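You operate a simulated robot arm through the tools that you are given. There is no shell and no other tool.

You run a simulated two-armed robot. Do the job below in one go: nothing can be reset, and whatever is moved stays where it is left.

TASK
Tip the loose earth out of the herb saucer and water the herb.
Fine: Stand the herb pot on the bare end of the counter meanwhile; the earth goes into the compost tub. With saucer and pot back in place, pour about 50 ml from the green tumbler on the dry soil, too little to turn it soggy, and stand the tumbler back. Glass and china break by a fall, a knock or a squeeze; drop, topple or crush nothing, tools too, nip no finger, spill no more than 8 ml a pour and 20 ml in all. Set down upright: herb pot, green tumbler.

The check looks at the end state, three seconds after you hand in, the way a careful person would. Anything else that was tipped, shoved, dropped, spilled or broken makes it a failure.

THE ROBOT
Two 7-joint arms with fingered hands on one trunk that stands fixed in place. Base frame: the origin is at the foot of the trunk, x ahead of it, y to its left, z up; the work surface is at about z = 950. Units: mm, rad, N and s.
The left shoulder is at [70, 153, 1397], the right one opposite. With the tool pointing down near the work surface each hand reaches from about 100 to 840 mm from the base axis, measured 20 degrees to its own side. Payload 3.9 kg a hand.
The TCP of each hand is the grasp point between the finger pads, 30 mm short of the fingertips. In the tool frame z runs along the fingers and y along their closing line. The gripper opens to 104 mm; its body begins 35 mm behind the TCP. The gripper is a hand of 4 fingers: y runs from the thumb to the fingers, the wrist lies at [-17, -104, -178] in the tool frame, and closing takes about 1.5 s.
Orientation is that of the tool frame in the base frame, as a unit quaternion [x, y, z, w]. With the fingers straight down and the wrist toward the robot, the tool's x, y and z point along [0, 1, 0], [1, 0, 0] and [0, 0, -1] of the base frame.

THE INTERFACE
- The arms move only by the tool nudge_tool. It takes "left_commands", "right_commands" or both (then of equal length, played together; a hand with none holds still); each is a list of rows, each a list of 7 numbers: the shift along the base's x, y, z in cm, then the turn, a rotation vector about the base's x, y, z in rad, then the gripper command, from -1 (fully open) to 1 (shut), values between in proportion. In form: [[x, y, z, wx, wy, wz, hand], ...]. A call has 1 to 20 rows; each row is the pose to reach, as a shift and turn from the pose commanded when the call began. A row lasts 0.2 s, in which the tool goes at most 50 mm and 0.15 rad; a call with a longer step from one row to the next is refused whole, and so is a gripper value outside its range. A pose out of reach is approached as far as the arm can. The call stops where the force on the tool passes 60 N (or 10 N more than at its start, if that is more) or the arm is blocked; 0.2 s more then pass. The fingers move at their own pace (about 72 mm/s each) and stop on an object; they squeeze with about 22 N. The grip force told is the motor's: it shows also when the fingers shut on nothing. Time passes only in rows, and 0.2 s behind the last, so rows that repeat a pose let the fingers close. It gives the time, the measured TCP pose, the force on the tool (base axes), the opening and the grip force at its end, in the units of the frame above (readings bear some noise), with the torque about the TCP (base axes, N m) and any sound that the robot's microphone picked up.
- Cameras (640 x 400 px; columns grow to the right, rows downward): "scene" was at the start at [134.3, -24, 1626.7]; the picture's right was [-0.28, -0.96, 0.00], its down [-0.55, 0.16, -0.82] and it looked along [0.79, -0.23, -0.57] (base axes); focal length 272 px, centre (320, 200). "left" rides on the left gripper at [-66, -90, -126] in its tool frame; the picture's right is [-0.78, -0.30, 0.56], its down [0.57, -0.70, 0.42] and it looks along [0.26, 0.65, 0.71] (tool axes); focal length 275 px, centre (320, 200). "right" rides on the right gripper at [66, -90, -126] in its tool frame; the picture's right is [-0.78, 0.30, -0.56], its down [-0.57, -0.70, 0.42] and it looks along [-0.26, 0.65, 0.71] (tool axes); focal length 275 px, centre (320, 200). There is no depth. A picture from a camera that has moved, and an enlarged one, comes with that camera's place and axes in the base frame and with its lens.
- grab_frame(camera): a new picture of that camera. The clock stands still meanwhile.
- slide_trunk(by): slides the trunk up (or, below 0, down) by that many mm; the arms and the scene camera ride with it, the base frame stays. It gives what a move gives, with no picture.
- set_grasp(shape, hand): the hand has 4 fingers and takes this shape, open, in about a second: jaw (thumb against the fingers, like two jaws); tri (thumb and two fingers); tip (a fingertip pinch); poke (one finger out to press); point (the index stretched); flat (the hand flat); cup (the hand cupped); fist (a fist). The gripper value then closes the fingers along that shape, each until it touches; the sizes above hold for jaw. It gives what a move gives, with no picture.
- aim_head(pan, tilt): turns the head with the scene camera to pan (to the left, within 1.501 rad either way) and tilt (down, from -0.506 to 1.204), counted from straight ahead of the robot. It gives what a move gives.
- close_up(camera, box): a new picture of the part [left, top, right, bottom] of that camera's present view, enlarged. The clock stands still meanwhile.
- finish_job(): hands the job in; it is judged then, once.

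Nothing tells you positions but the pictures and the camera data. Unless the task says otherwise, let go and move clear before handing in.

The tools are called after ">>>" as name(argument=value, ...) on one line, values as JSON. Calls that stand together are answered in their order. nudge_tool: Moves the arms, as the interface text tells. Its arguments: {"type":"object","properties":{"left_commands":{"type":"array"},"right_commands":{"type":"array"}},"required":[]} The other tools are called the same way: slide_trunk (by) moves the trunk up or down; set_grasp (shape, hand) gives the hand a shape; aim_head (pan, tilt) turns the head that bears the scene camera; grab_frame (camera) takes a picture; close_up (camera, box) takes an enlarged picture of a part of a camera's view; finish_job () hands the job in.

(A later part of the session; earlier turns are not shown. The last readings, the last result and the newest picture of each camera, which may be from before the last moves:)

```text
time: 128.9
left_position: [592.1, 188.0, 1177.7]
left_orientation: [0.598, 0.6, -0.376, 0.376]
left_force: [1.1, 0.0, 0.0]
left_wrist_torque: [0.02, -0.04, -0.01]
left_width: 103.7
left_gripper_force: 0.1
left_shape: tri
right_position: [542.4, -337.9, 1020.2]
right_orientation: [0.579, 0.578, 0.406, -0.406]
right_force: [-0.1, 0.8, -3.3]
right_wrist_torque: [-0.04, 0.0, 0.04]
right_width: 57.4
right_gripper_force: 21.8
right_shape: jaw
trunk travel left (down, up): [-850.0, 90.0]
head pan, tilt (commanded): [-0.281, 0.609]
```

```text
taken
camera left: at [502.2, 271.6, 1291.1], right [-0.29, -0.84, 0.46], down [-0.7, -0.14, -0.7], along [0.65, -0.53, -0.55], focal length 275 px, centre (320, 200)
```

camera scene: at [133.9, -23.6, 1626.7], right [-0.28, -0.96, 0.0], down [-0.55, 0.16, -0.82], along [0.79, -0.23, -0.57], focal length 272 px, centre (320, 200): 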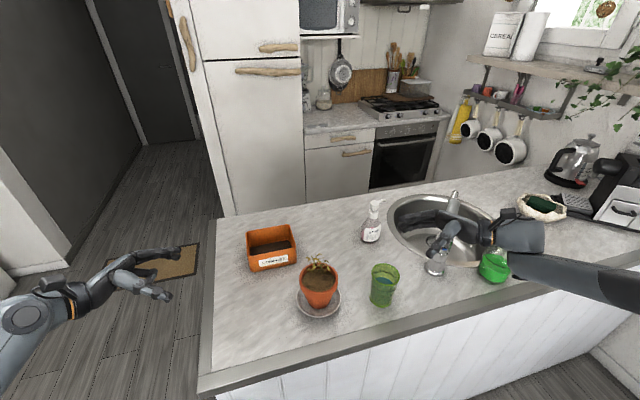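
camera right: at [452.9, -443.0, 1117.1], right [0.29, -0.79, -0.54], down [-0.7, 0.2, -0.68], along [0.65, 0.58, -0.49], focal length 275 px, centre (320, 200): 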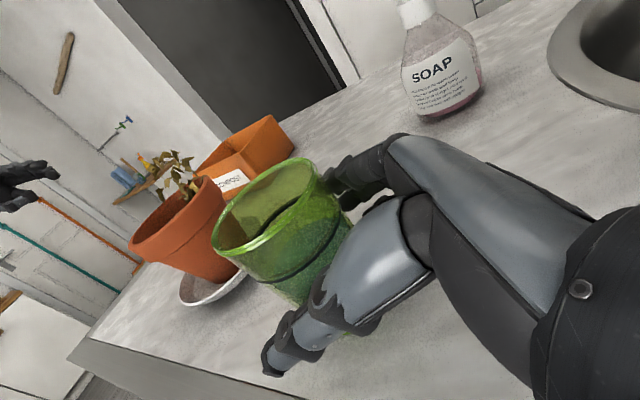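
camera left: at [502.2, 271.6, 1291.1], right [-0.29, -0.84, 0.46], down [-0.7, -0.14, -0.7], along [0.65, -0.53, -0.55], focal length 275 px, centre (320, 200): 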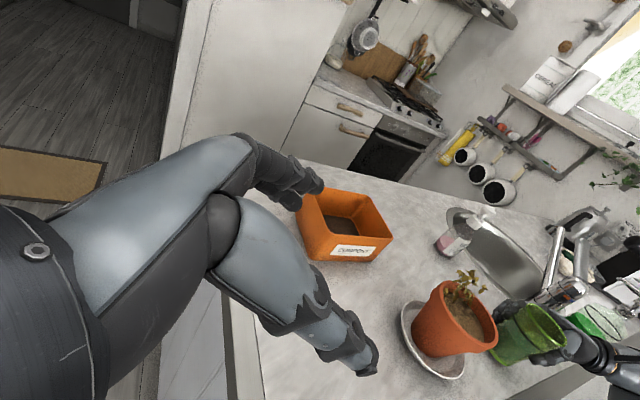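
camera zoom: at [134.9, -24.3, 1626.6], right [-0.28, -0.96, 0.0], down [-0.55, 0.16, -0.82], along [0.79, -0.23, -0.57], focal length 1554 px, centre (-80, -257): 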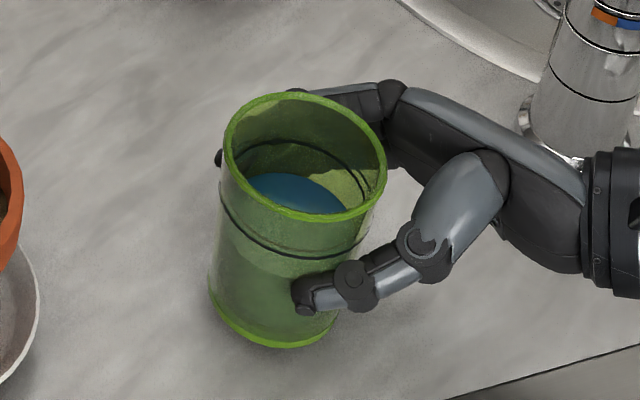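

The tumbler hangs upright with a steady hold. I'll raise it gently and bring it to the right of the pot.

>>> nudge_tool(right_commands=[[0, 0, 0.5, 0, 0, 0, -0.1], [0, 0, 1.5, 0, 0, 0, -0.1], [0, 0, 3, 0, 0, 0, -0.1], [0, 0, 4.7, 0, 0, 0, -0.1], [0.2, 0.2, 6.4, 0, 0, 0, -0.1], [0.6, 0.6, 8, 0, 0, 0, -0.1], [1.1, 1.1, 9.4, 0, 0, 0, -0.1], [1.7, 1.8, 10.3, 0, 0, 0, -0.1], [2.3, 2.6, 10.5, 0, 0, 0, -0.1], [2.9, 3.3, 10.5, 0, 0, 0, -0.1], [3.3, 3.8, 10.5, 0, 0, 0, -0.1], [3.3, 3.8, 10.5, 0, 0, 0, -0.1]])

>>> close_up(camera="scene", box=[270, 210, 430, 330])

>>> grab_frame(camera="right")

>>> grab_frame(camera="left")

```text
time: 131.5
left_position: [590.2, 188.4, 1177.3]
left_orientation: [0.598, 0.599, -0.377, 0.376]
left_force: [1.2, -0.3, -0.9]
left_wrist_torque: [-0.02, -0.02, 0.02]
left_width: 103.7
left_gripper_force: 0.0
left_shape: tri
right_position: [576.2, -298.8, 1125.2]
right_orientation: [0.58, 0.578, 0.406, -0.406]
right_force: [-0.1, 0.3, -3.6]
right_wrist_torque: [-0.05, 0.04, 0.0]
right_width: 57.6
right_gripper_force: 21.9
right_shape: jaw
trunk travel left (down, up): [-850.0, 90.0]
head pan, tilt (commanded): [-0.281, 0.609]
```

```text
3.33 times, centred on (350, 270) of scene
camera zoom: at [134.8, -24.3, 1626.6], right [-0.28, -0.96, 0.0], down [-0.55, 0.16, -0.82], along [0.79, -0.23, -0.57], focal length 906 px, centre (220, -33)
```

zoom: 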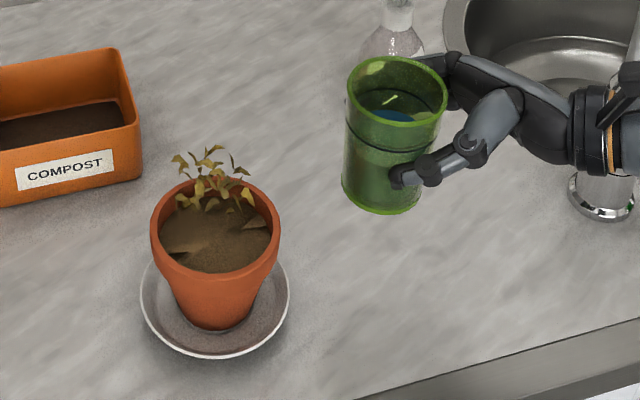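

```text
taken
camera right: at [485.6, -394.9, 1232.3], right [0.29, -0.79, -0.54], down [-0.7, 0.2, -0.68], along [0.65, 0.58, -0.49], focal length 275 px, centre (320, 200)
```

right: 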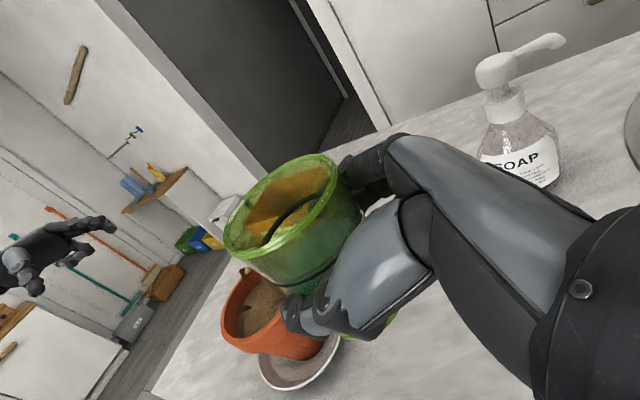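

```text
taken
camera left: at [502.1, 271.7, 1291.1], right [-0.29, -0.84, 0.46], down [-0.7, -0.14, -0.7], along [0.65, -0.53, -0.55], focal length 275 px, centre (320, 200)
```

left: 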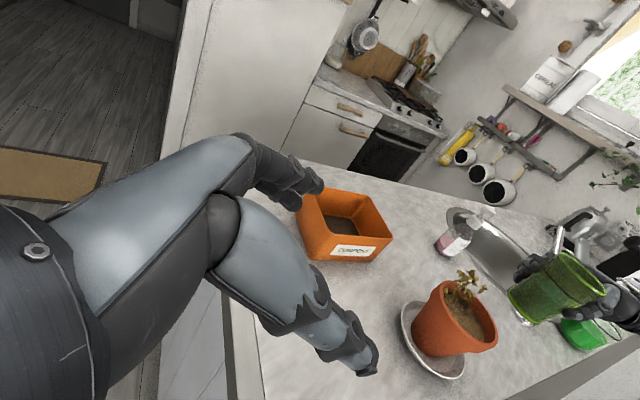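

Upright and steady beside the pot. I'll tilt it slowly to 45°, still below the pouring angle.

>>> nudge_tool(right_commands=[[0, 0, 0, -0.04, 0, 0, -0.1], [0, 0, 0, -0.11, 0, 0, -0.1], [0, 0, 0, -0.19, 0, 0, -0.1], [0, 0, 0, -0.27, 0, 0, -0.1], [0, 0, 0, -0.35, 0, 0, -0.1], [0, 0, 0, -0.43, 0, 0, -0.1], [0, 0, 0, -0.51, 0, 0, -0.1], [0, 0, 0, -0.59, 0, 0, -0.1], [0, 0, 0, -0.66, 0, 0, -0.1], [0, 0, 0, -0.72, 0, 0, -0.1], [0, 0, 0, -0.76, 0, 0, -0.1], [0, 0, 0, -0.785, 0, 0, -0.1], [0, 0, 0, -0.785, 0, 0, -0.1]])

>>> close_up(camera="scene", box=[270, 210, 430, 330])

>>> close_up(camera="left", box=[390, 200, 640, 390])

```text
time: 134.3
left_position: [591.4, 186.4, 1176.6]
left_orientation: [0.598, 0.599, -0.376, 0.377]
left_force: [0.7, -0.5, 0.3]
left_wrist_torque: [-0.01, 0.02, -0.03]
left_width: 103.9
left_gripper_force: 0.1
left_shape: tri
right_position: [575.0, -301.2, 1126.0]
right_orientation: [0.691, 0.69, 0.154, -0.153]
right_force: [-0.2, 0.1, -2.6]
right_wrist_torque: [0.03, 0.01, -0.01]
right_width: 57.7
right_gripper_force: 21.7
right_shape: jaw
trunk travel left (down, up): [-850.0, 90.0]
head pan, tilt (commanded): [-0.281, 0.609]
```

```text
3.33 times, centred on (350, 270) of scene
camera zoom: at [134.9, -24.3, 1626.6], right [-0.28, -0.96, 0.0], down [-0.55, 0.16, -0.82], along [0.79, -0.23, -0.57], focal length 906 px, centre (220, -33)
```

zoom: 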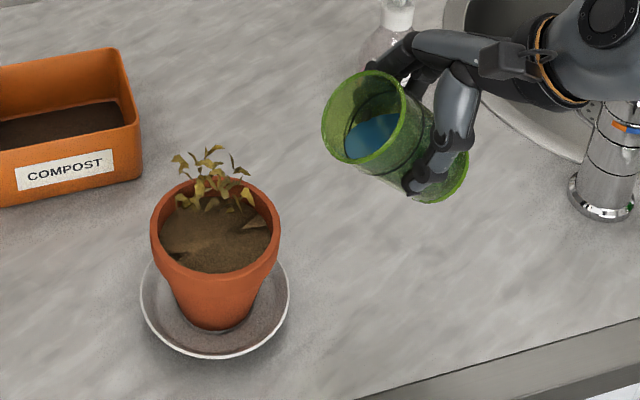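

```text
2.11 times, centred on (515, 295) of left
camera zoom: at [502.2, 271.6, 1291.1], right [-0.29, -0.84, 0.46], down [-0.7, -0.14, -0.7], along [0.65, -0.53, -0.55], focal length 580 px, centre (-90, 0)
```

zoom: 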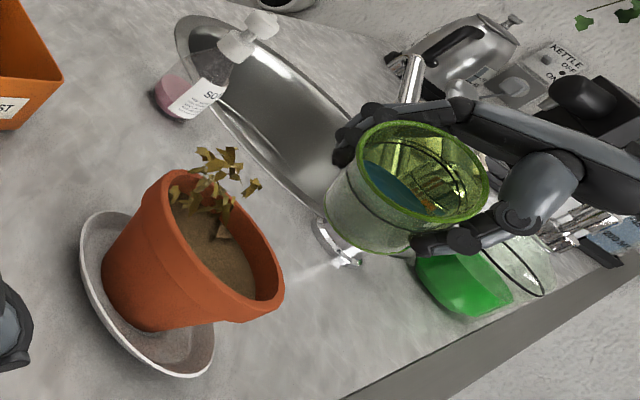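

The water has tilted inside without spilling. I'll zoom on the mouth to gauge how close the water is to the lip.

>>> close_up(camera="scene", box=[340, 220, 400, 275])

>>> close_up(camera="left", box=[530, 240, 640, 340])

```text
7.27 times, centred on (370, 248) of scene
camera zoom: at [134.9, -24.3, 1626.6], right [-0.28, -0.96, 0.0], down [-0.55, 0.16, -0.82], along [0.79, -0.23, -0.57], focal length 1978 px, centre (-44, -146)
```

zoom: 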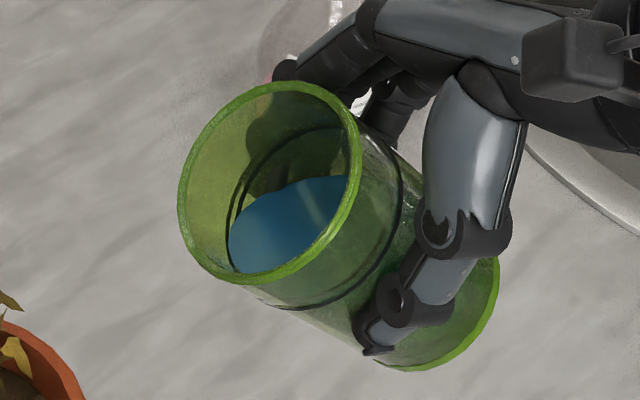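

```text
4.00 times, centred on (585, 290) of left
camera zoom: at [502.2, 271.6, 1291.1], right [-0.29, -0.84, 0.46], down [-0.7, -0.14, -0.7], along [0.65, -0.53, -0.55], focal length 1101 px, centre (-740, -160)
```

zoom: 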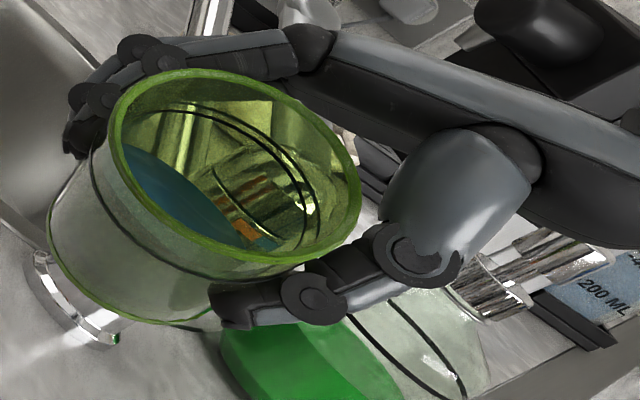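

The level is still a couple of centimetres short of the lip. I'll move in so the lip sits over the near-right part of the soil, away from the leaves, keeping 45°.

>>> nudge_tool(right_commands=[[-0.2, 0.6, -0.1, 0, 0, 0, -0.1], [-0.5, 1.8, -0.3, 0, 0, 0, -0.1], [-0.8, 3.2, -0.5, 0, 0, 0, -0.1], [-1.1, 4.6, -0.7, 0, 0, 0, -0.1], [-1.3, 5.8, -0.9, 0, 0, 0, -0.1], [-1.3, 6.4, -1, 0, 0, 0, -0.1], [-1.3, 6.5, -1, 0, 0, 0, -0.1], [-1.3, 6.5, -1, 0, 0, 0, -0.1]])

>>> close_up(camera="scene", box=[270, 210, 430, 330])

>>> close_up(camera="left", box=[390, 200, 640, 390])

>>> grab_frame(camera="right")

```text
time: 136.1
left_position: [590.7, 187.0, 1177.6]
left_orientation: [0.598, 0.599, -0.377, 0.376]
left_force: [-1.0, -0.4, -0.5]
left_wrist_torque: [0.01, 0.01, 0.02]
left_width: 103.7
left_gripper_force: 0.0
left_shape: tri
right_position: [563.1, -236.3, 1115.1]
right_orientation: [0.691, 0.689, 0.153, -0.153]
right_force: [-0.2, 0.1, -3.6]
right_wrist_torque: [0.02, 0.0, -0.02]
right_width: 57.5
right_gripper_force: 21.8
right_shape: jaw
trunk travel left (down, up): [-850.0, 90.0]
head pan, tilt (commanded): [-0.281, 0.609]
```

```text
3.33 times, centred on (350, 270) of scene
camera zoom: at [134.8, -24.2, 1626.6], right [-0.28, -0.96, 0.0], down [-0.55, 0.16, -0.82], along [0.79, -0.23, -0.57], focal length 906 px, centre (220, -33)
```

zoom: 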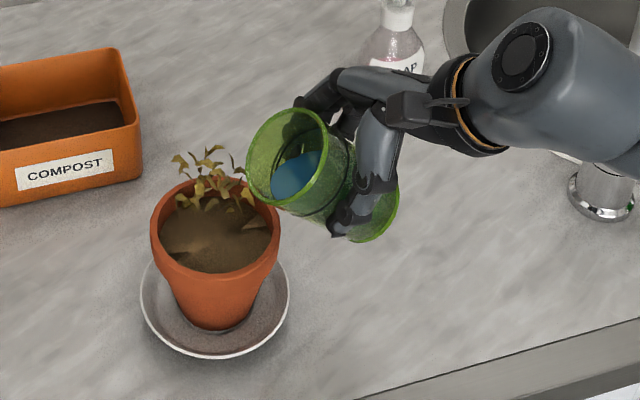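

```text
2.11 times, centred on (515, 295) of left
camera zoom: at [502.1, 271.7, 1291.1], right [-0.29, -0.84, 0.46], down [-0.7, -0.14, -0.7], along [0.65, -0.53, -0.55], focal length 580 px, centre (-90, 0)
```

zoom: 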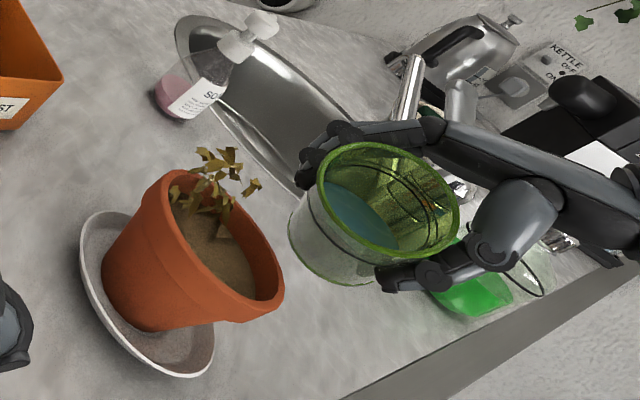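

```text
taken
camera right: at [473.2, -229.1, 1259.0], right [0.29, -0.94, 0.18], down [-0.7, -0.34, -0.63], along [0.65, 0.06, -0.76], focal length 275 px, centre (320, 200)
```

right: 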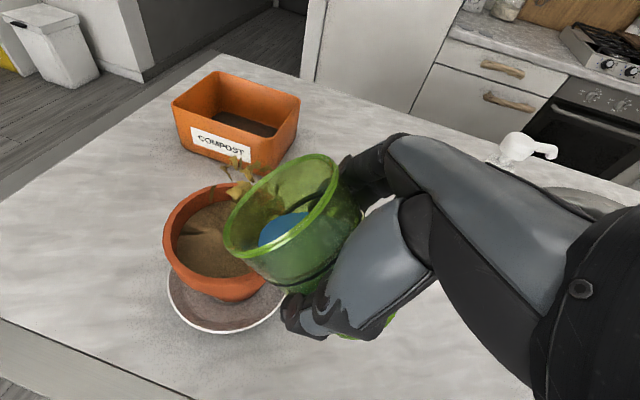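

The lip is over the soil with clearance to rim and leaves. I'll shift 6 mm further in and tilt to 55°, just short of pouring.

>>> nudge_tool(right_commands=[[0, 0.2, 0, -0.025, 0, 0, -0.1], [0, 0.4, 0, -0.06, 0, 0, -0.1], [0, 0.6, 0, -0.1, 0, 0, -0.1], [0, 0.6, 0, -0.135, 0, 0, -0.1], [0, 0.6, 0, -0.16, 0, 0, -0.1], [0, 0.6, 0, -0.175, 0, 0, -0.1], [0, 0.6, 0, -0.175, 0, 0, -0.1]])

>>> grab_frame(camera="right")

>>> close_up(camera="scene", box=[300, 225, 380, 285])

```text
time: 137.7
left_position: [591.4, 188.6, 1177.8]
left_orientation: [0.597, 0.6, -0.377, 0.377]
left_force: [-0.3, 0.3, -0.1]
left_wrist_torque: [0.01, -0.01, -0.02]
left_width: 103.8
left_gripper_force: 0.0
left_shape: tri
right_position: [562.7, -228.1, 1115.4]
right_orientation: [0.702, 0.7, 0.093, -0.092]
right_force: [0.1, 0.2, -3.2]
right_wrist_torque: [0.03, -0.03, 0.01]
right_width: 57.8
right_gripper_force: 21.7
right_shape: jaw
trunk travel left (down, up): [-850.0, 90.0]
head pan, tilt (commanded): [-0.281, 0.609]
```

```text
taken
camera right: at [473.1, -197.8, 1255.6], right [0.29, -0.89, 0.34], down [-0.7, -0.44, -0.56], along [0.65, -0.07, -0.76], focal length 275 px, centre (320, 200)
```

right: 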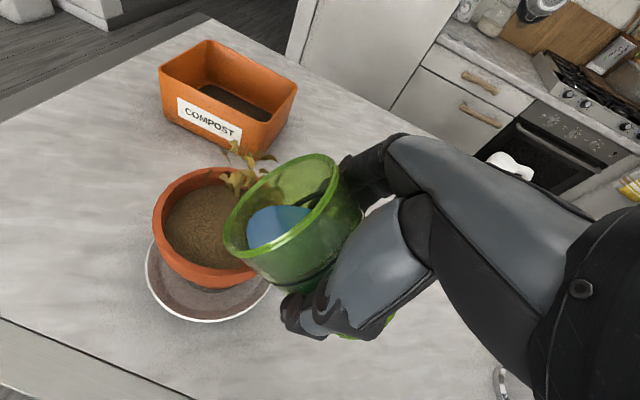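

```text
6.67 times, centred on (340, 255) of scene
camera zoom: at [134.7, -24.3, 1626.6], right [-0.28, -0.96, 0.0], down [-0.55, 0.16, -0.82], along [0.79, -0.23, -0.57], focal length 1813 px, centre (187, -167)
```

zoom: 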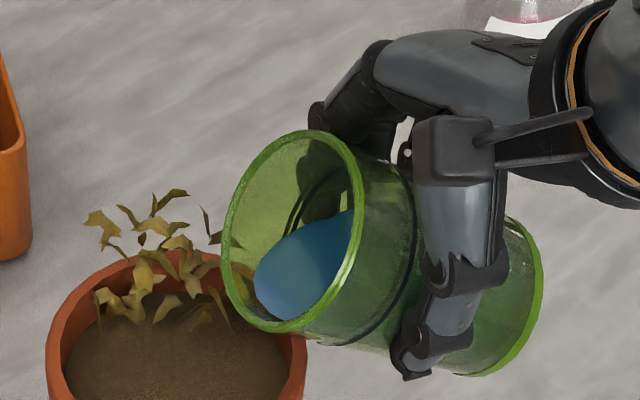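

The water is now only a few millimetres from the lip. I'll tilt on in small steps and watch for the first flow.

>>> nudge_tool(right_commands=[[0, 0, 0, -0.02, 0, 0, -0.1], [0, 0, 0, -0.04, 0, 0, -0.1], [0, 0, 0, -0.055, 0, 0, -0.1], [0, 0, 0, -0.055, 0, 0, -0.1], [0, 0, 0, -0.055, 0, 0, -0.1]])

>>> close_up(camera="scene", box=[300, 225, 380, 285])

>>> close_up(camera="right", box=[130, 130, 370, 330])

```text
time: 138.9
left_position: [590.4, 187.9, 1176.2]
left_orientation: [0.597, 0.599, -0.377, 0.377]
left_force: [0.0, 0.3, -0.7]
left_wrist_torque: [0.01, -0.03, 0.03]
left_width: 103.8
left_gripper_force: 0.0
left_shape: tri
right_position: [562.9, -229.5, 1114.8]
right_orientation: [0.704, 0.703, 0.074, -0.074]
right_force: [-0.3, -0.4, -3.4]
right_wrist_torque: [0.05, 0.03, 0.0]
right_width: 57.7
right_gripper_force: 21.8
right_shape: jaw
trunk travel left (down, up): [-850.0, 90.0]
head pan, tilt (commanded): [-0.281, 0.609]
```

```text
6.67 times, centred on (340, 255) of scene
camera zoom: at [134.9, -24.0, 1626.6], right [-0.28, -0.96, 0.0], down [-0.55, 0.16, -0.82], along [0.79, -0.23, -0.57], focal length 1813 px, centre (187, -167)
```

zoom: 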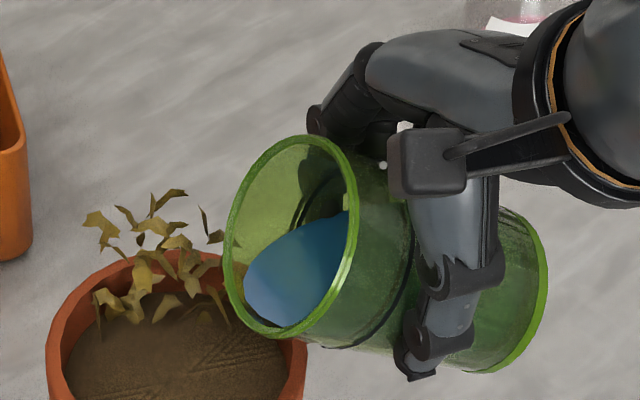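

```text
2.00 times, centred on (250, 230) of right
camera zoom: at [473.0, -190.4, 1253.5], right [0.29, -0.87, 0.39], down [-0.7, -0.47, -0.53], along [0.65, -0.11, -0.75], focal length 551 px, centre (460, 140)
```

zoom: 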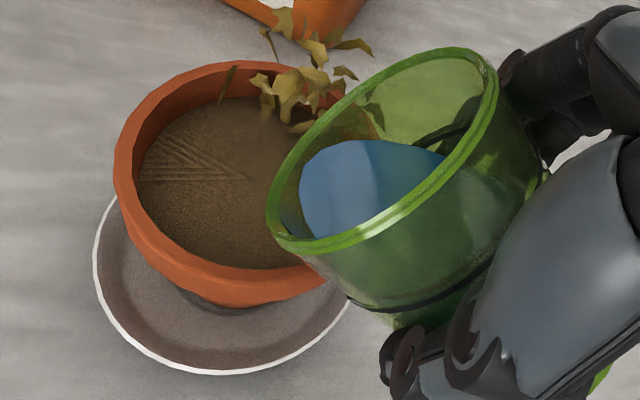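

At 58° it's almost at the lip but not flowing. I'll add 2°.

>>> nudge_tool(right_commands=[[0, 0, 0, -0.018, 0, 0, -0.1], [0, 0, 0, -0.035, 0, 0, -0.1], [0, 0, 0, -0.035, 0, 0, -0.1], [0, 0, 0, -0.035, 0, 0, -0.1]])

>>> close_up(camera="scene", box=[300, 225, 380, 285])

>>> close_up(camera="right", box=[130, 130, 370, 330])

```text
time: 139.9
left_position: [591.3, 188.4, 1176.8]
left_orientation: [0.598, 0.599, -0.378, 0.377]
left_force: [0.2, 1.3, -0.3]
left_wrist_torque: [0.02, -0.01, 0.02]
left_width: 103.9
left_gripper_force: 0.0
left_shape: tri
right_position: [561.8, -229.2, 1115.6]
right_orientation: [0.705, 0.704, 0.061, -0.061]
right_force: [-0.8, 0.7, -3.4]
right_wrist_torque: [0.04, 0.01, 0.03]
right_width: 57.7
right_gripper_force: 22.4
right_shape: jaw
trunk travel left (down, up): [-850.0, 90.0]
head pan, tilt (commanded): [-0.281, 0.609]
```

```text
6.67 times, centred on (340, 255) of scene
camera zoom: at [134.9, -24.1, 1626.6], right [-0.28, -0.96, 0.0], down [-0.55, 0.16, -0.82], along [0.79, -0.23, -0.57], focal length 1813 px, centre (187, -167)
```

zoom: 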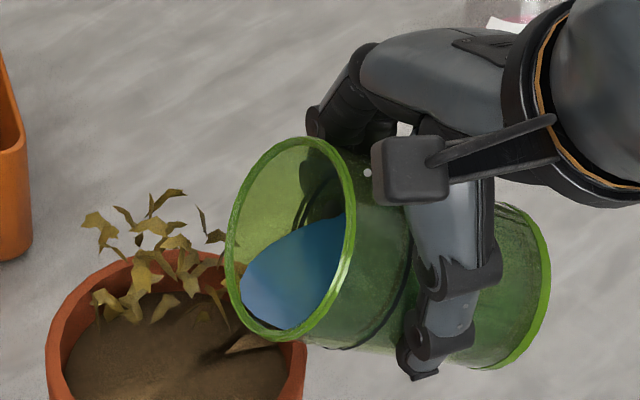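

```text
2.00 times, centred on (250, 230) of right
camera zoom: at [473.0, -185.9, 1252.1], right [0.29, -0.86, 0.42], down [-0.7, -0.49, -0.52], along [0.65, -0.14, -0.75], focal length 551 px, centre (460, 140)
```

zoom: 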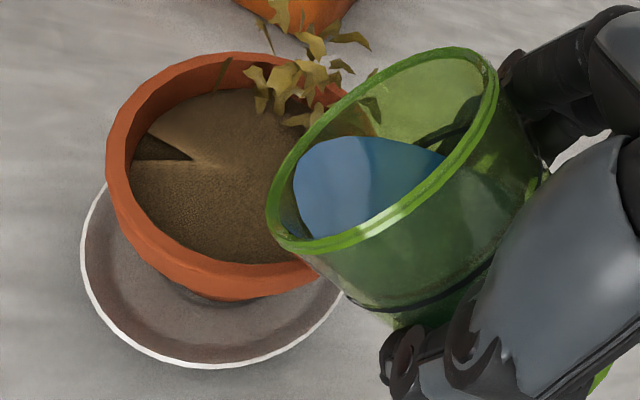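

At 60° still no flow, so there is slightly less water than I reckoned. Another 1.5°.

>>> nudge_tool(right_commands=[[0, 0, 0, -0.013, 0, 0, -0.1], [0, 0, 0, -0.026, 0, 0, -0.1], [0, 0, 0, -0.026, 0, 0, -0.1], [0, 0, 0, -0.026, 0, 0, -0.1]])

>>> close_up(camera="scene", box=[300, 225, 380, 285])

>>> close_up(camera="right", box=[130, 130, 370, 330])

```text
time: 140.9
left_position: [591.3, 186.9, 1177.4]
left_orientation: [0.598, 0.599, -0.376, 0.377]
left_force: [-0.3, 0.9, 0.8]
left_wrist_torque: [0.0, 0.0, 0.02]
left_width: 103.8
left_gripper_force: 0.0
left_shape: tri
right_position: [562.7, -229.5, 1114.8]
right_orientation: [0.706, 0.704, 0.053, -0.051]
right_force: [0.1, 0.4, -4.1]
right_wrist_torque: [0.04, 0.0, 0.03]
right_width: 57.9
right_gripper_force: 22.1
right_shape: jaw
trunk travel left (down, up): [-850.0, 90.0]
head pan, tilt (commanded): [-0.281, 0.609]
```

```text
6.67 times, centred on (340, 255) of scene
camera zoom: at [134.9, -24.1, 1626.6], right [-0.28, -0.96, 0.0], down [-0.55, 0.16, -0.82], along [0.79, -0.23, -0.57], focal length 1813 px, centre (187, -167)
```

zoom: 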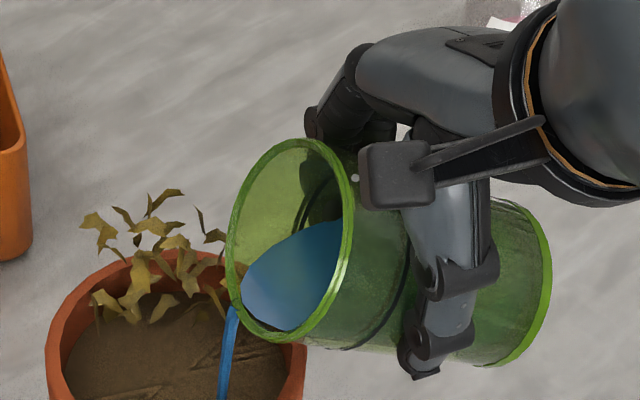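

```text
2.00 times, centred on (250, 230) of right
camera zoom: at [473.2, -182.4, 1251.0], right [0.29, -0.85, 0.44], down [-0.7, -0.5, -0.5], along [0.65, -0.16, -0.74], focal length 551 px, centre (460, 140)
```

zoom: 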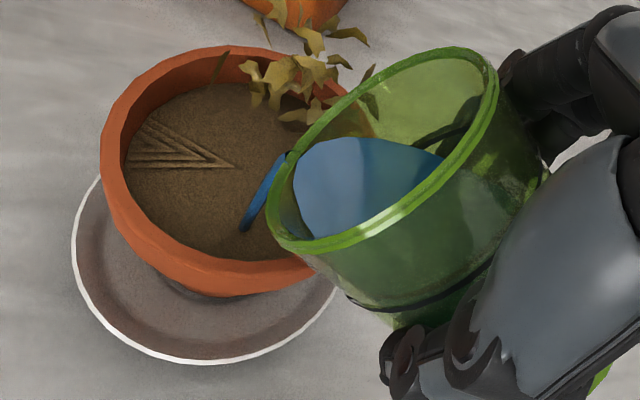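

It has begun to pour at about 61.7° of hand tilt, and the stream lands well inside on the soil. I'll hold briefly to see it settle.

>>> nudge_tool(right_commands=[[0, 0, 0, 0, 0, 0, -0.1], [0, 0, 0, 0, 0, 0, -0.1], [0, 0, 0, 0, 0, 0, -0.1]])

>>> close_up(camera="scene", box=[300, 225, 380, 285])

>>> close_up(camera="right", box=[130, 130, 370, 330])

```text
time: 141.7
left_position: [590.2, 187.8, 1176.6]
left_orientation: [0.597, 0.599, -0.377, 0.377]
left_force: [0.0, -0.1, -0.4]
left_wrist_torque: [-0.02, 0.0, 0.0]
left_width: 103.9
left_gripper_force: 0.0
left_shape: tri
right_position: [563.0, -229.5, 1116.0]
right_orientation: [0.706, 0.704, 0.052, -0.052]
right_force: [-1.4, 0.7, -2.8]
right_wrist_torque: [0.04, -0.01, 0.0]
right_width: 57.6
right_gripper_force: 21.7
right_shape: jaw
trunk travel left (down, up): [-850.0, 90.0]
head pan, tilt (commanded): [-0.281, 0.609]
```

```text
6.67 times, centred on (340, 255) of scene
camera zoom: at [134.8, -24.1, 1626.6], right [-0.28, -0.96, 0.0], down [-0.55, 0.16, -0.82], along [0.79, -0.23, -0.57], focal length 1813 px, centre (187, -167)
```

zoom: 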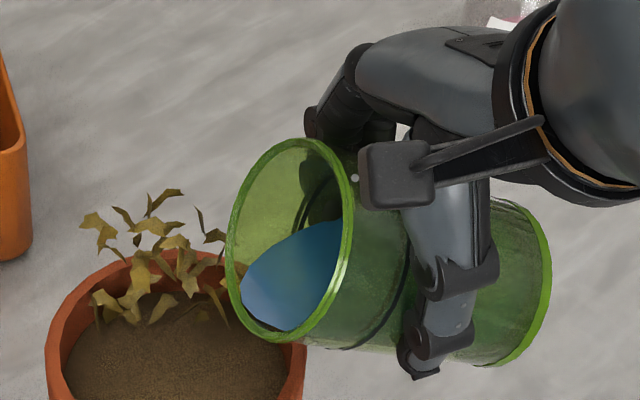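

```text
2.00 times, centred on (250, 230) of right
camera zoom: at [473.2, -182.4, 1251.1], right [0.29, -0.85, 0.44], down [-0.7, -0.5, -0.5], along [0.65, -0.16, -0.74], focal length 551 px, centre (460, 140)
```

zoom: 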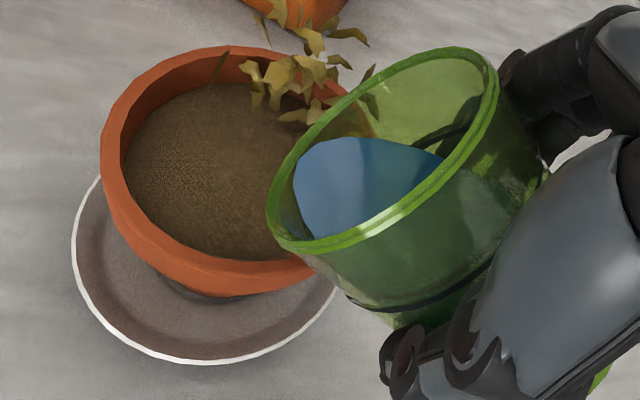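

The flow stops by itself once the level meets the lip, so the tilt controls the amount, at about 6 ml per degree. I'll tilt gently on to about 67° and hold.

>>> nudge_tool(right_commands=[[0, 0, 0, -0.01, 0, 0, -0.1], [0, 0, 0, -0.02, 0, 0, -0.1], [0, 0, 0, -0.03, 0, 0, -0.1], [0, 0, 0, -0.04, 0, 0, -0.1], [0, 0, 0, -0.05, 0, 0, -0.1], [0, 0, 0, -0.05, 0, 0, -0.1], [0, 0, 0, -0.05, 0, 0, -0.1]])

>>> close_up(camera="scene", box=[300, 225, 380, 285])

>>> close_up(camera="right", box=[130, 130, 370, 330])

```text
time: 143.3
left_position: [591.1, 187.9, 1177.2]
left_orientation: [0.598, 0.599, -0.377, 0.377]
left_force: [-1.3, -0.2, 0.7]
left_wrist_torque: [0.0, 0.0, 0.01]
left_width: 103.7
left_gripper_force: 0.2
left_shape: tri
right_position: [563.4, -229.5, 1115.3]
right_orientation: [0.706, 0.706, 0.034, -0.034]
right_force: [0.4, -0.3, -3.7]
right_wrist_torque: [0.01, -0.01, 0.01]
right_width: 57.6
right_gripper_force: 21.9
right_shape: jaw
trunk travel left (down, up): [-850.0, 90.0]
head pan, tilt (commanded): [-0.281, 0.609]
```

```text
6.67 times, centred on (340, 255) of scene
camera zoom: at [134.8, -24.1, 1626.6], right [-0.28, -0.96, 0.0], down [-0.55, 0.16, -0.82], along [0.79, -0.23, -0.57], focal length 1813 px, centre (187, -167)
```

zoom: 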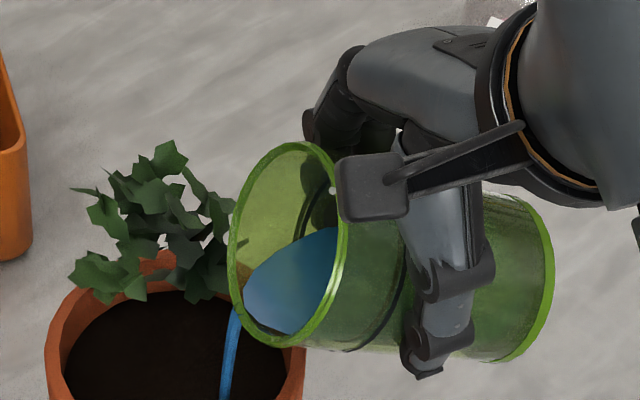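

```text
2.00 times, centred on (250, 230) of right
camera zoom: at [473.4, -176.0, 1248.1], right [0.29, -0.83, 0.48], down [-0.7, -0.53, -0.48], along [0.65, -0.2, -0.74], focal length 551 px, centre (460, 140)
```

zoom: 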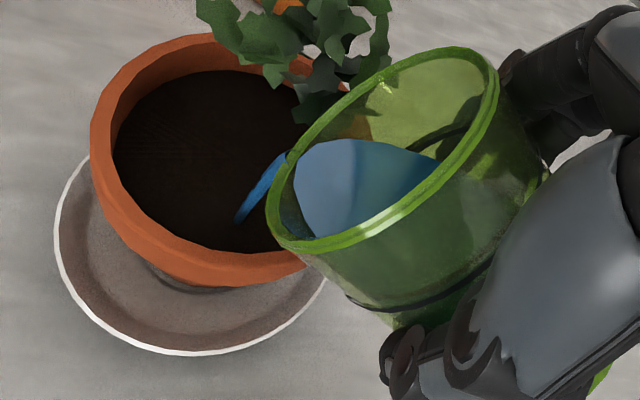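

The soil has darkened and the herb has perked up. I'll let this settle and continue gently toward 50 ml.

>>> nudge_tool(right_commands=[[0, 0, 0, 0, 0, 0, -0.1], [0, 0, 0, 0, 0, 0, -0.1], [0, 0, 0, -0.01, 0, 0, -0.1], [0, 0, 0, -0.02, 0, 0, -0.1], [0, 0, 0, -0.03, 0, 0, -0.1], [0, 0, 0, -0.04, 0, 0, -0.1], [0, 0, 0, -0.04, 0, 0, -0.1], [0, 0, 0, -0.04, 0, 0, -0.1], [0, 0, 0, -0.04, 0, 0, -0.1]])

>>> close_up(camera="scene", box=[300, 225, 380, 285])

>>> close_up(camera="right", box=[130, 130, 370, 330])

```text
time: 145.3
left_position: [591.2, 188.7, 1176.2]
left_orientation: [0.597, 0.599, -0.377, 0.377]
left_force: [-0.1, -0.1, 0.3]
left_wrist_torque: [-0.04, -0.02, 0.0]
left_width: 103.8
left_gripper_force: 0.1
left_shape: tri
right_position: [562.9, -229.7, 1113.7]
right_orientation: [0.708, 0.706, 0.02, -0.02]
right_force: [0.1, 0.0, -3.4]
right_wrist_torque: [0.05, 0.01, 0.03]
right_width: 57.7
right_gripper_force: 21.5
right_shape: jaw
trunk travel left (down, up): [-850.0, 90.0]
head pan, tilt (commanded): [-0.281, 0.609]
```

```text
6.67 times, centred on (340, 255) of scene
camera zoom: at [134.8, -24.1, 1626.6], right [-0.28, -0.96, 0.0], down [-0.55, 0.16, -0.82], along [0.79, -0.23, -0.57], focal length 1813 px, centre (187, -167)
```

zoom: 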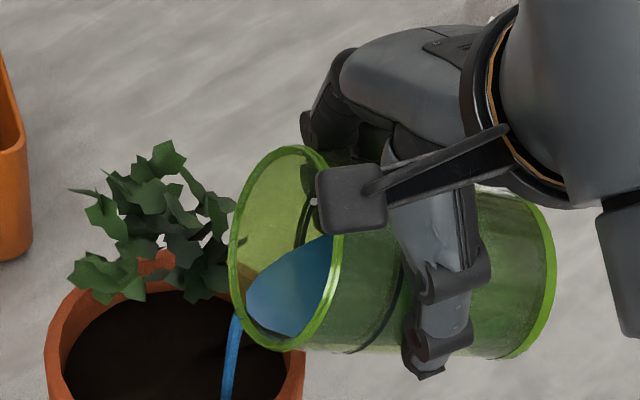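

```text
2.00 times, centred on (250, 230) of right
camera zoom: at [473.2, -170.6, 1245.9], right [0.29, -0.81, 0.51], down [-0.7, -0.55, -0.46], along [0.65, -0.23, -0.73], focal length 551 px, centre (460, 140)
```

zoom: 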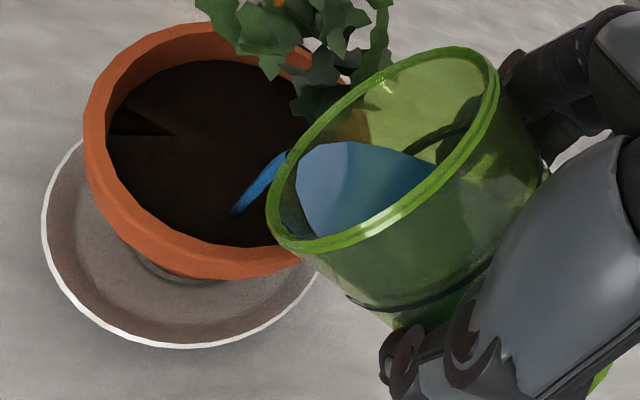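

Still flowing at 67°. I'll hold and let it settle here before judging the amount.

>>> nudge_tool(right_commands=[[0, 0, 0, 0, 0, 0, -0.1], [0, 0, 0, 0, 0, 0, -0.1], [0, 0, 0, 0, 0, 0, -0.1]])

>>> close_up(camera="right", box=[130, 130, 370, 330])

```text
time: 146.1
left_position: [591.3, 187.2, 1176.8]
left_orientation: [0.598, 0.599, -0.377, 0.377]
left_force: [-0.2, 0.2, -0.3]
left_wrist_torque: [-0.02, 0.0, 0.01]
left_width: 103.8
left_gripper_force: 0.1
left_shape: tri
right_position: [563.7, -228.6, 1115.5]
right_orientation: [0.707, 0.706, 0.019, -0.02]
right_force: [0.4, 0.0, -3.3]
right_wrist_torque: [0.03, -0.01, -0.02]
right_width: 57.4
right_gripper_force: 22.8
right_shape: jaw
trunk travel left (down, up): [-850.0, 90.0]
head pan, tilt (commanded): [-0.281, 0.609]
```

```text
2.00 times, centred on (250, 230) of right
camera zoom: at [473.2, -170.5, 1246.0], right [0.29, -0.81, 0.51], down [-0.7, -0.55, -0.46], along [0.65, -0.22, -0.73], focal length 551 px, centre (460, 140)
```

zoom: 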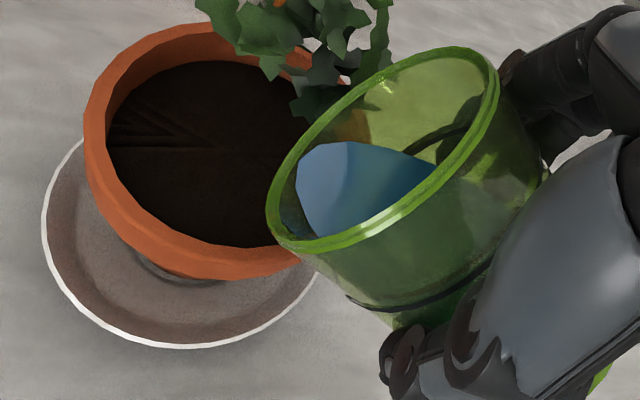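

It has stopped again; by geometry about 37 ml is out. I'll add just under 2° more for the remaining dozen millilitres and let it settle.

>>> nudge_tool(right_commands=[[0, 0, 0, -0.008, 0, 0, -0.1], [0, 0, 0, -0.016, 0, 0, -0.1], [0, 0, 0, -0.024, 0, 0, -0.1], [0, 0, 0, -0.031, 0, 0, -0.1], [0, 0, 0, -0.031, 0, 0, -0.1], [0, 0, 0, -0.031, 0, 0, -0.1], [0, 0, 0, -0.031, 0, 0, -0.1], [0, 0, 0, -0.031, 0, 0, -0.1]])

>>> close_up(camera="right", box=[130, 130, 370, 330])

>>> close_up(camera="scene", box=[300, 225, 380, 285])

```text
time: 147.9
left_position: [592.6, 187.7, 1177.0]
left_orientation: [0.598, 0.599, -0.377, 0.376]
left_force: [-0.3, 0.1, 0.0]
left_wrist_torque: [-0.01, 0.02, 0.0]
left_width: 103.6
left_gripper_force: 0.1
left_shape: tri
right_position: [561.9, -228.7, 1116.3]
right_orientation: [0.707, 0.707, 0.01, -0.01]
right_force: [0.9, -0.4, -4.8]
right_wrist_torque: [0.05, -0.02, -0.01]
right_width: 57.7
right_gripper_force: 22.1
right_shape: jaw
trunk travel left (down, up): [-850.0, 90.0]
head pan, tilt (commanded): [-0.281, 0.609]
```

```text
2.00 times, centred on (250, 230) of right
camera zoom: at [473.2, -165.9, 1244.5], right [0.29, -0.79, 0.54], down [-0.7, -0.56, -0.44], along [0.65, -0.25, -0.72], focal length 551 px, centre (460, 140)
```

zoom: 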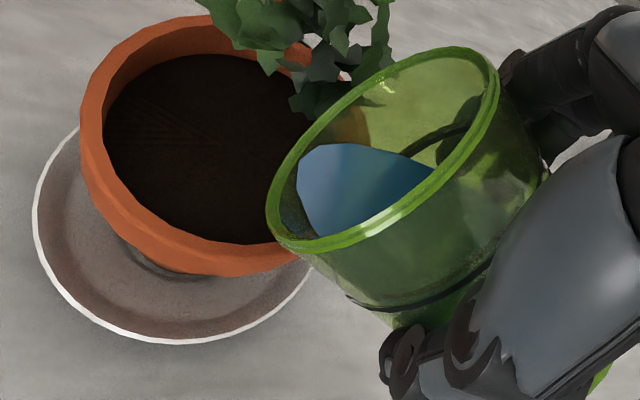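

```text
6.67 times, centred on (340, 255) of scene
camera zoom: at [134.8, -24.1, 1626.6], right [-0.28, -0.96, 0.0], down [-0.55, 0.16, -0.82], along [0.79, -0.23, -0.57], focal length 1813 px, centre (187, -167)
```

zoom: 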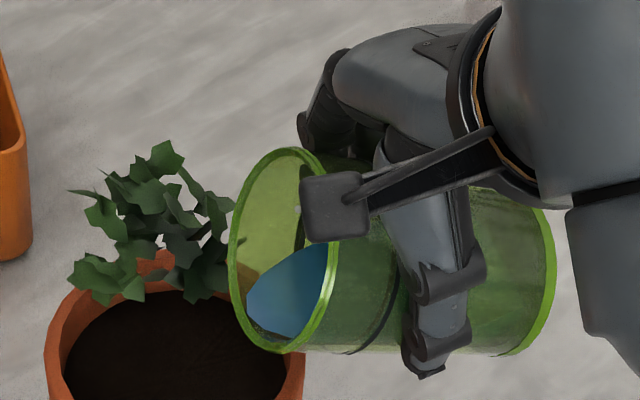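

The flow has ended. I'll tilt the glass back to 45° and move it back to where I photographed it before, to compare the water levels.

>>> nudge_tool(right_commands=[[0, 0, 0, 0.04, 0, 0, -0.1], [0, 0, 0, 0.1, 0, 0, -0.1], [0, 0, 0, 0.17, 0, 0, -0.1], [0, 0, 0.1, 0.24, 0, 0, -0.1], [0.1, -0.5, 0.2, 0.31, 0, 0, -0.1], [0.3, -1.5, 0.4, 0.37, 0, 0, -0.1], [0.6, -3, 0.6, 0.412, 0, 0, -0.1], [0.9, -4.6, 0.8, 0.412, 0, 0, -0.1], [1.2, -6, 1, 0.412, 0, 0, -0.1], [1.3, -6.9, 1, 0.412, 0, 0, -0.1], [1.3, -7.1, 1, 0.412, 0, 0, -0.1], [1.3, -7.1, 1, 0.412, 0, 0, -0.1]])

>>> close_up(camera="scene", box=[340, 220, 400, 275])

>>> close_up(camera="scene", box=[270, 240, 400, 330])

```text
time: 150.5
left_position: [591.0, 187.4, 1177.0]
left_orientation: [0.598, 0.6, -0.376, 0.376]
left_force: [0.9, -0.3, 0.0]
left_wrist_torque: [-0.03, 0.02, -0.02]
left_width: 103.7
left_gripper_force: 0.2
left_shape: tri
right_position: [574.4, -300.2, 1125.9]
right_orientation: [0.691, 0.69, 0.153, -0.154]
right_force: [-0.1, 0.1, -2.1]
right_wrist_torque: [0.01, 0.0, 0.01]
right_width: 57.6
right_gripper_force: 22.0
right_shape: jaw
trunk travel left (down, up): [-850.0, 90.0]
head pan, tilt (commanded): [-0.281, 0.609]
```

```text
7.27 times, centred on (370, 248) of scene
camera zoom: at [134.8, -24.1, 1626.6], right [-0.28, -0.96, 0.0], down [-0.55, 0.16, -0.82], along [0.79, -0.23, -0.57], focal length 1978 px, centre (-44, -146)
```

zoom: 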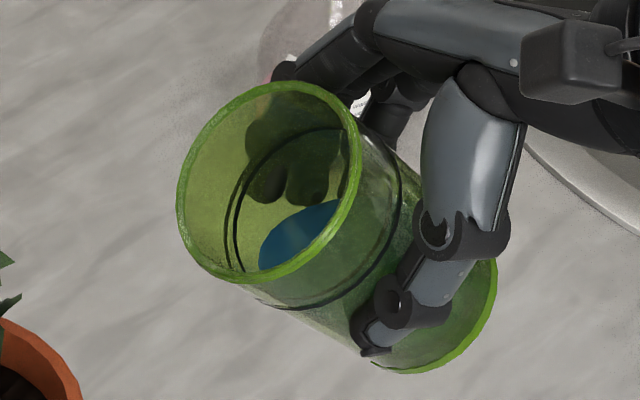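

```text
4.44 times, centred on (335, 285) of scene
camera zoom: at [134.8, -24.1, 1626.6], right [-0.28, -0.96, 0.0], down [-0.55, 0.16, -0.82], along [0.79, -0.23, -0.57], focal length 1208 px, centre (253, -178)
```

zoom: 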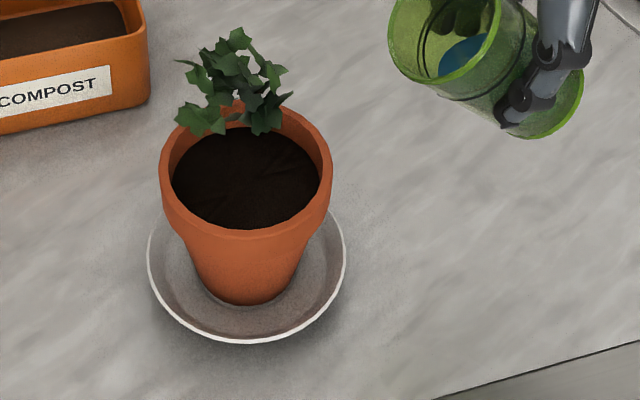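

The level fell by about 17 mm along the wall, which matches roughly 50–55 ml poured, and pot, saucer and counter look clean. I'll bring the tumbler upright.

>>> nudge_tool(right_commands=[[0, 0, 0, 0.04, 0, 0, -0.1], [0, 0, 0, 0.11, 0, 0, -0.1], [0, 0, 0, 0.19, 0, 0, -0.1], [0, 0, 0, 0.27, 0, 0, -0.1], [0, 0, 0, 0.35, 0, 0, -0.1], [0, 0, 0, 0.43, 0, 0, -0.1], [0, 0, 0, 0.51, 0, 0, -0.1], [0, 0, 0, 0.59, 0, 0, -0.1], [0, 0, 0, 0.66, 0, 0, -0.1], [0, 0, 0, 0.72, 0, 0, -0.1], [0, 0, 0, 0.76, 0, 0, -0.1], [0, 0, 0, 0.783, 0, 0, -0.1], [0, 0, 0, 0.783, 0, 0, -0.1]])

>>> close_up(camera="scene", box=[340, 200, 430, 280])

```text
time: 153.3
left_position: [590.8, 188.0, 1177.1]
left_orientation: [0.598, 0.599, -0.377, 0.377]
left_force: [-0.1, 0.8, 0.8]
left_wrist_torque: [0.03, 0.02, 0.0]
left_width: 103.7
left_gripper_force: 0.1
left_shape: tri
right_position: [575.5, -300.0, 1125.0]
right_orientation: [0.58, 0.579, 0.405, -0.405]
right_force: [0.4, -0.1, -1.7]
right_wrist_torque: [-0.04, -0.01, 0.0]
right_width: 57.5
right_gripper_force: 21.8
right_shape: jaw
trunk travel left (down, up): [-850.0, 90.0]
head pan, tilt (commanded): [-0.281, 0.609]
```

```text
5.00 times, centred on (385, 240) of scene
camera zoom: at [134.8, -24.2, 1626.6], right [-0.28, -0.96, 0.0], down [-0.55, 0.16, -0.82], along [0.79, -0.23, -0.57], focal length 1360 px, centre (-5, 0)
```

zoom: 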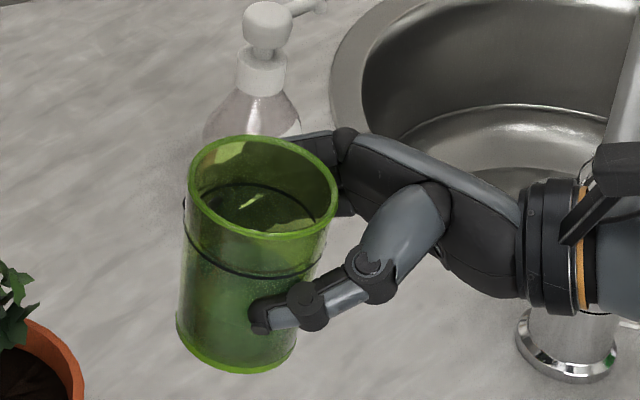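

Upright. I'll carry it back over its original spot and lower it to just above the counter.

>>> nudge_tool(right_commands=[[-0.3, -0.4, 0, 0, 0, 0, -0.1], [-1, -1.2, 0, 0, 0, 0, -0.1], [-1.9, -2.2, 0, 0, 0, 0, -0.1], [-2.7, -3.1, -0.3, 0, 0, 0, -0.1], [-3.2, -3.7, -1.2, 0, 0, 0, -0.1], [-3.3, -3.8, -2.6, 0, 0, 0, -0.1], [-3.3, -3.8, -4.3, 0, 0, 0, -0.1], [-3.3, -3.8, -6, 0, 0, 0, -0.1], [-3.3, -3.8, -7.7, 0, 0, 0, -0.1], [-3.3, -3.8, -9.2, 0, 0, 0, -0.1], [-3.3, -3.8, -10.3, 0, 0, 0, -0.1], [-3.3, -3.8, -10.8, 0, 0, 0, -0.1], [-3.3, -3.8, -10.8, 0, 0, 0, -0.1]])

>>> close_up(camera="scene", box=[350, 245, 430, 315])

```text
time: 156.1
left_position: [591.5, 187.2, 1177.4]
left_orientation: [0.598, 0.599, -0.377, 0.377]
left_force: [0.8, 0.0, 0.0]
left_wrist_torque: [-0.02, -0.02, -0.03]
left_width: 103.8
left_gripper_force: 0.0
left_shape: tri
right_position: [543.2, -337.6, 1017.6]
right_orientation: [0.58, 0.578, 0.406, -0.405]
right_force: [0.0, 0.3, -3.4]
right_wrist_torque: [-0.03, -0.02, -0.02]
right_width: 57.4
right_gripper_force: 22.0
right_shape: jaw
trunk travel left (down, up): [-850.0, 90.0]
head pan, tilt (commanded): [-0.281, 0.609]
```

```text
5.71 times, centred on (390, 280) of scene
camera zoom: at [134.7, -24.1, 1626.6], right [-0.28, -0.96, 0.0], down [-0.55, 0.16, -0.82], along [0.79, -0.23, -0.57], focal length 1554 px, centre (-80, -257)
```

zoom: 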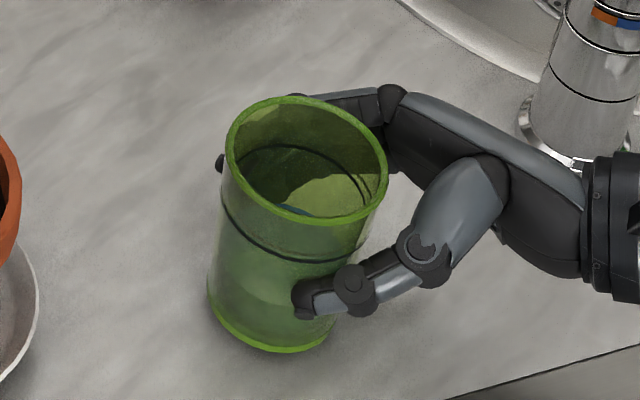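

It's about 7 mm above the counter at its old place. I'll lower in small steps.

>>> nudge_tool(right_commands=[[0, 0, -0.15, 0, 0, 0, -0.1], [0, 0, -0.3, 0, 0, 0, -0.1], [0, 0, -0.45, 0, 0, 0, -0.1], [0, 0, -0.55, 0, 0, 0, -0.1], [0, 0, -0.55, 0, 0, 0, -0.1]])

```text
time: 157.3
left_position: [589.9, 188.4, 1175.6]
left_orientation: [0.597, 0.6, -0.377, 0.376]
left_force: [0.5, 0.0, -1.0]
left_wrist_torque: [-0.01, -0.02, 0.02]
left_width: 103.6
left_gripper_force: 0.1
left_shape: tri
right_position: [544.1, -338.1, 1012.3]
right_orientation: [0.58, 0.579, 0.405, -0.405]
right_force: [0.9, 0.1, -0.7]
right_wrist_torque: [-0.02, 0.01, -0.01]
right_width: 57.2
right_gripper_force: 21.8
right_shape: jaw
trunk travel left (down, up): [-850.0, 90.0]
head pan, tilt (commanded): [-0.281, 0.609]
```

The load is nearly off. One more millimetre.

>>> nudge_tool(right_commands=[[0, 0, -0.05, 0, 0, 0, -0.1], [0, 0, -0.1, 0, 0, 0, -0.1], [0, 0, -0.1, 0, 0, 0, -0.1]])

>>> close_up(camera="scene", box=[350, 245, 430, 315])

```text
time: 158.1
left_position: [590.7, 189.5, 1176.4]
left_orientation: [0.597, 0.6, -0.377, 0.377]
left_force: [-0.8, 1.0, 0.2]
left_wrist_torque: [0.0, 0.05, -0.01]
left_width: 103.8
left_gripper_force: 0.0
left_shape: tri
right_position: [543.2, -338.1, 1013.6]
right_orientation: [0.58, 0.579, 0.406, -0.404]
right_force: [1.0, 0.5, 0.2]
right_wrist_torque: [-0.06, -0.13, 0.04]
right_width: 57.5
right_gripper_force: 21.8
right_shape: jaw
trunk travel left (down, up): [-850.0, 90.0]
head pan, tilt (commanded): [-0.281, 0.609]
```

```text
5.71 times, centred on (390, 280) of scene
camera zoom: at [134.5, -23.7, 1626.7], right [-0.28, -0.96, 0.0], down [-0.55, 0.16, -0.82], along [0.79, -0.23, -0.57], focal length 1554 px, centre (-80, -257)
```

zoom: 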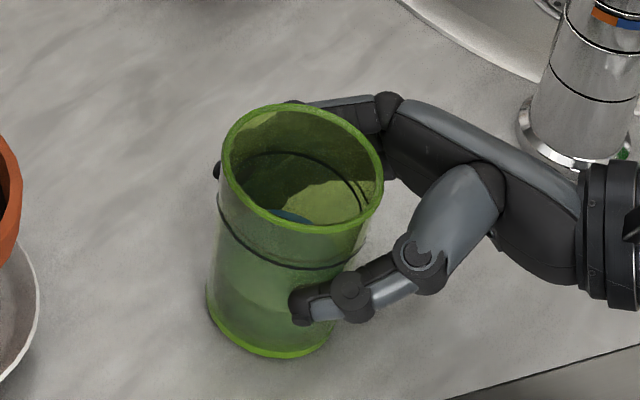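

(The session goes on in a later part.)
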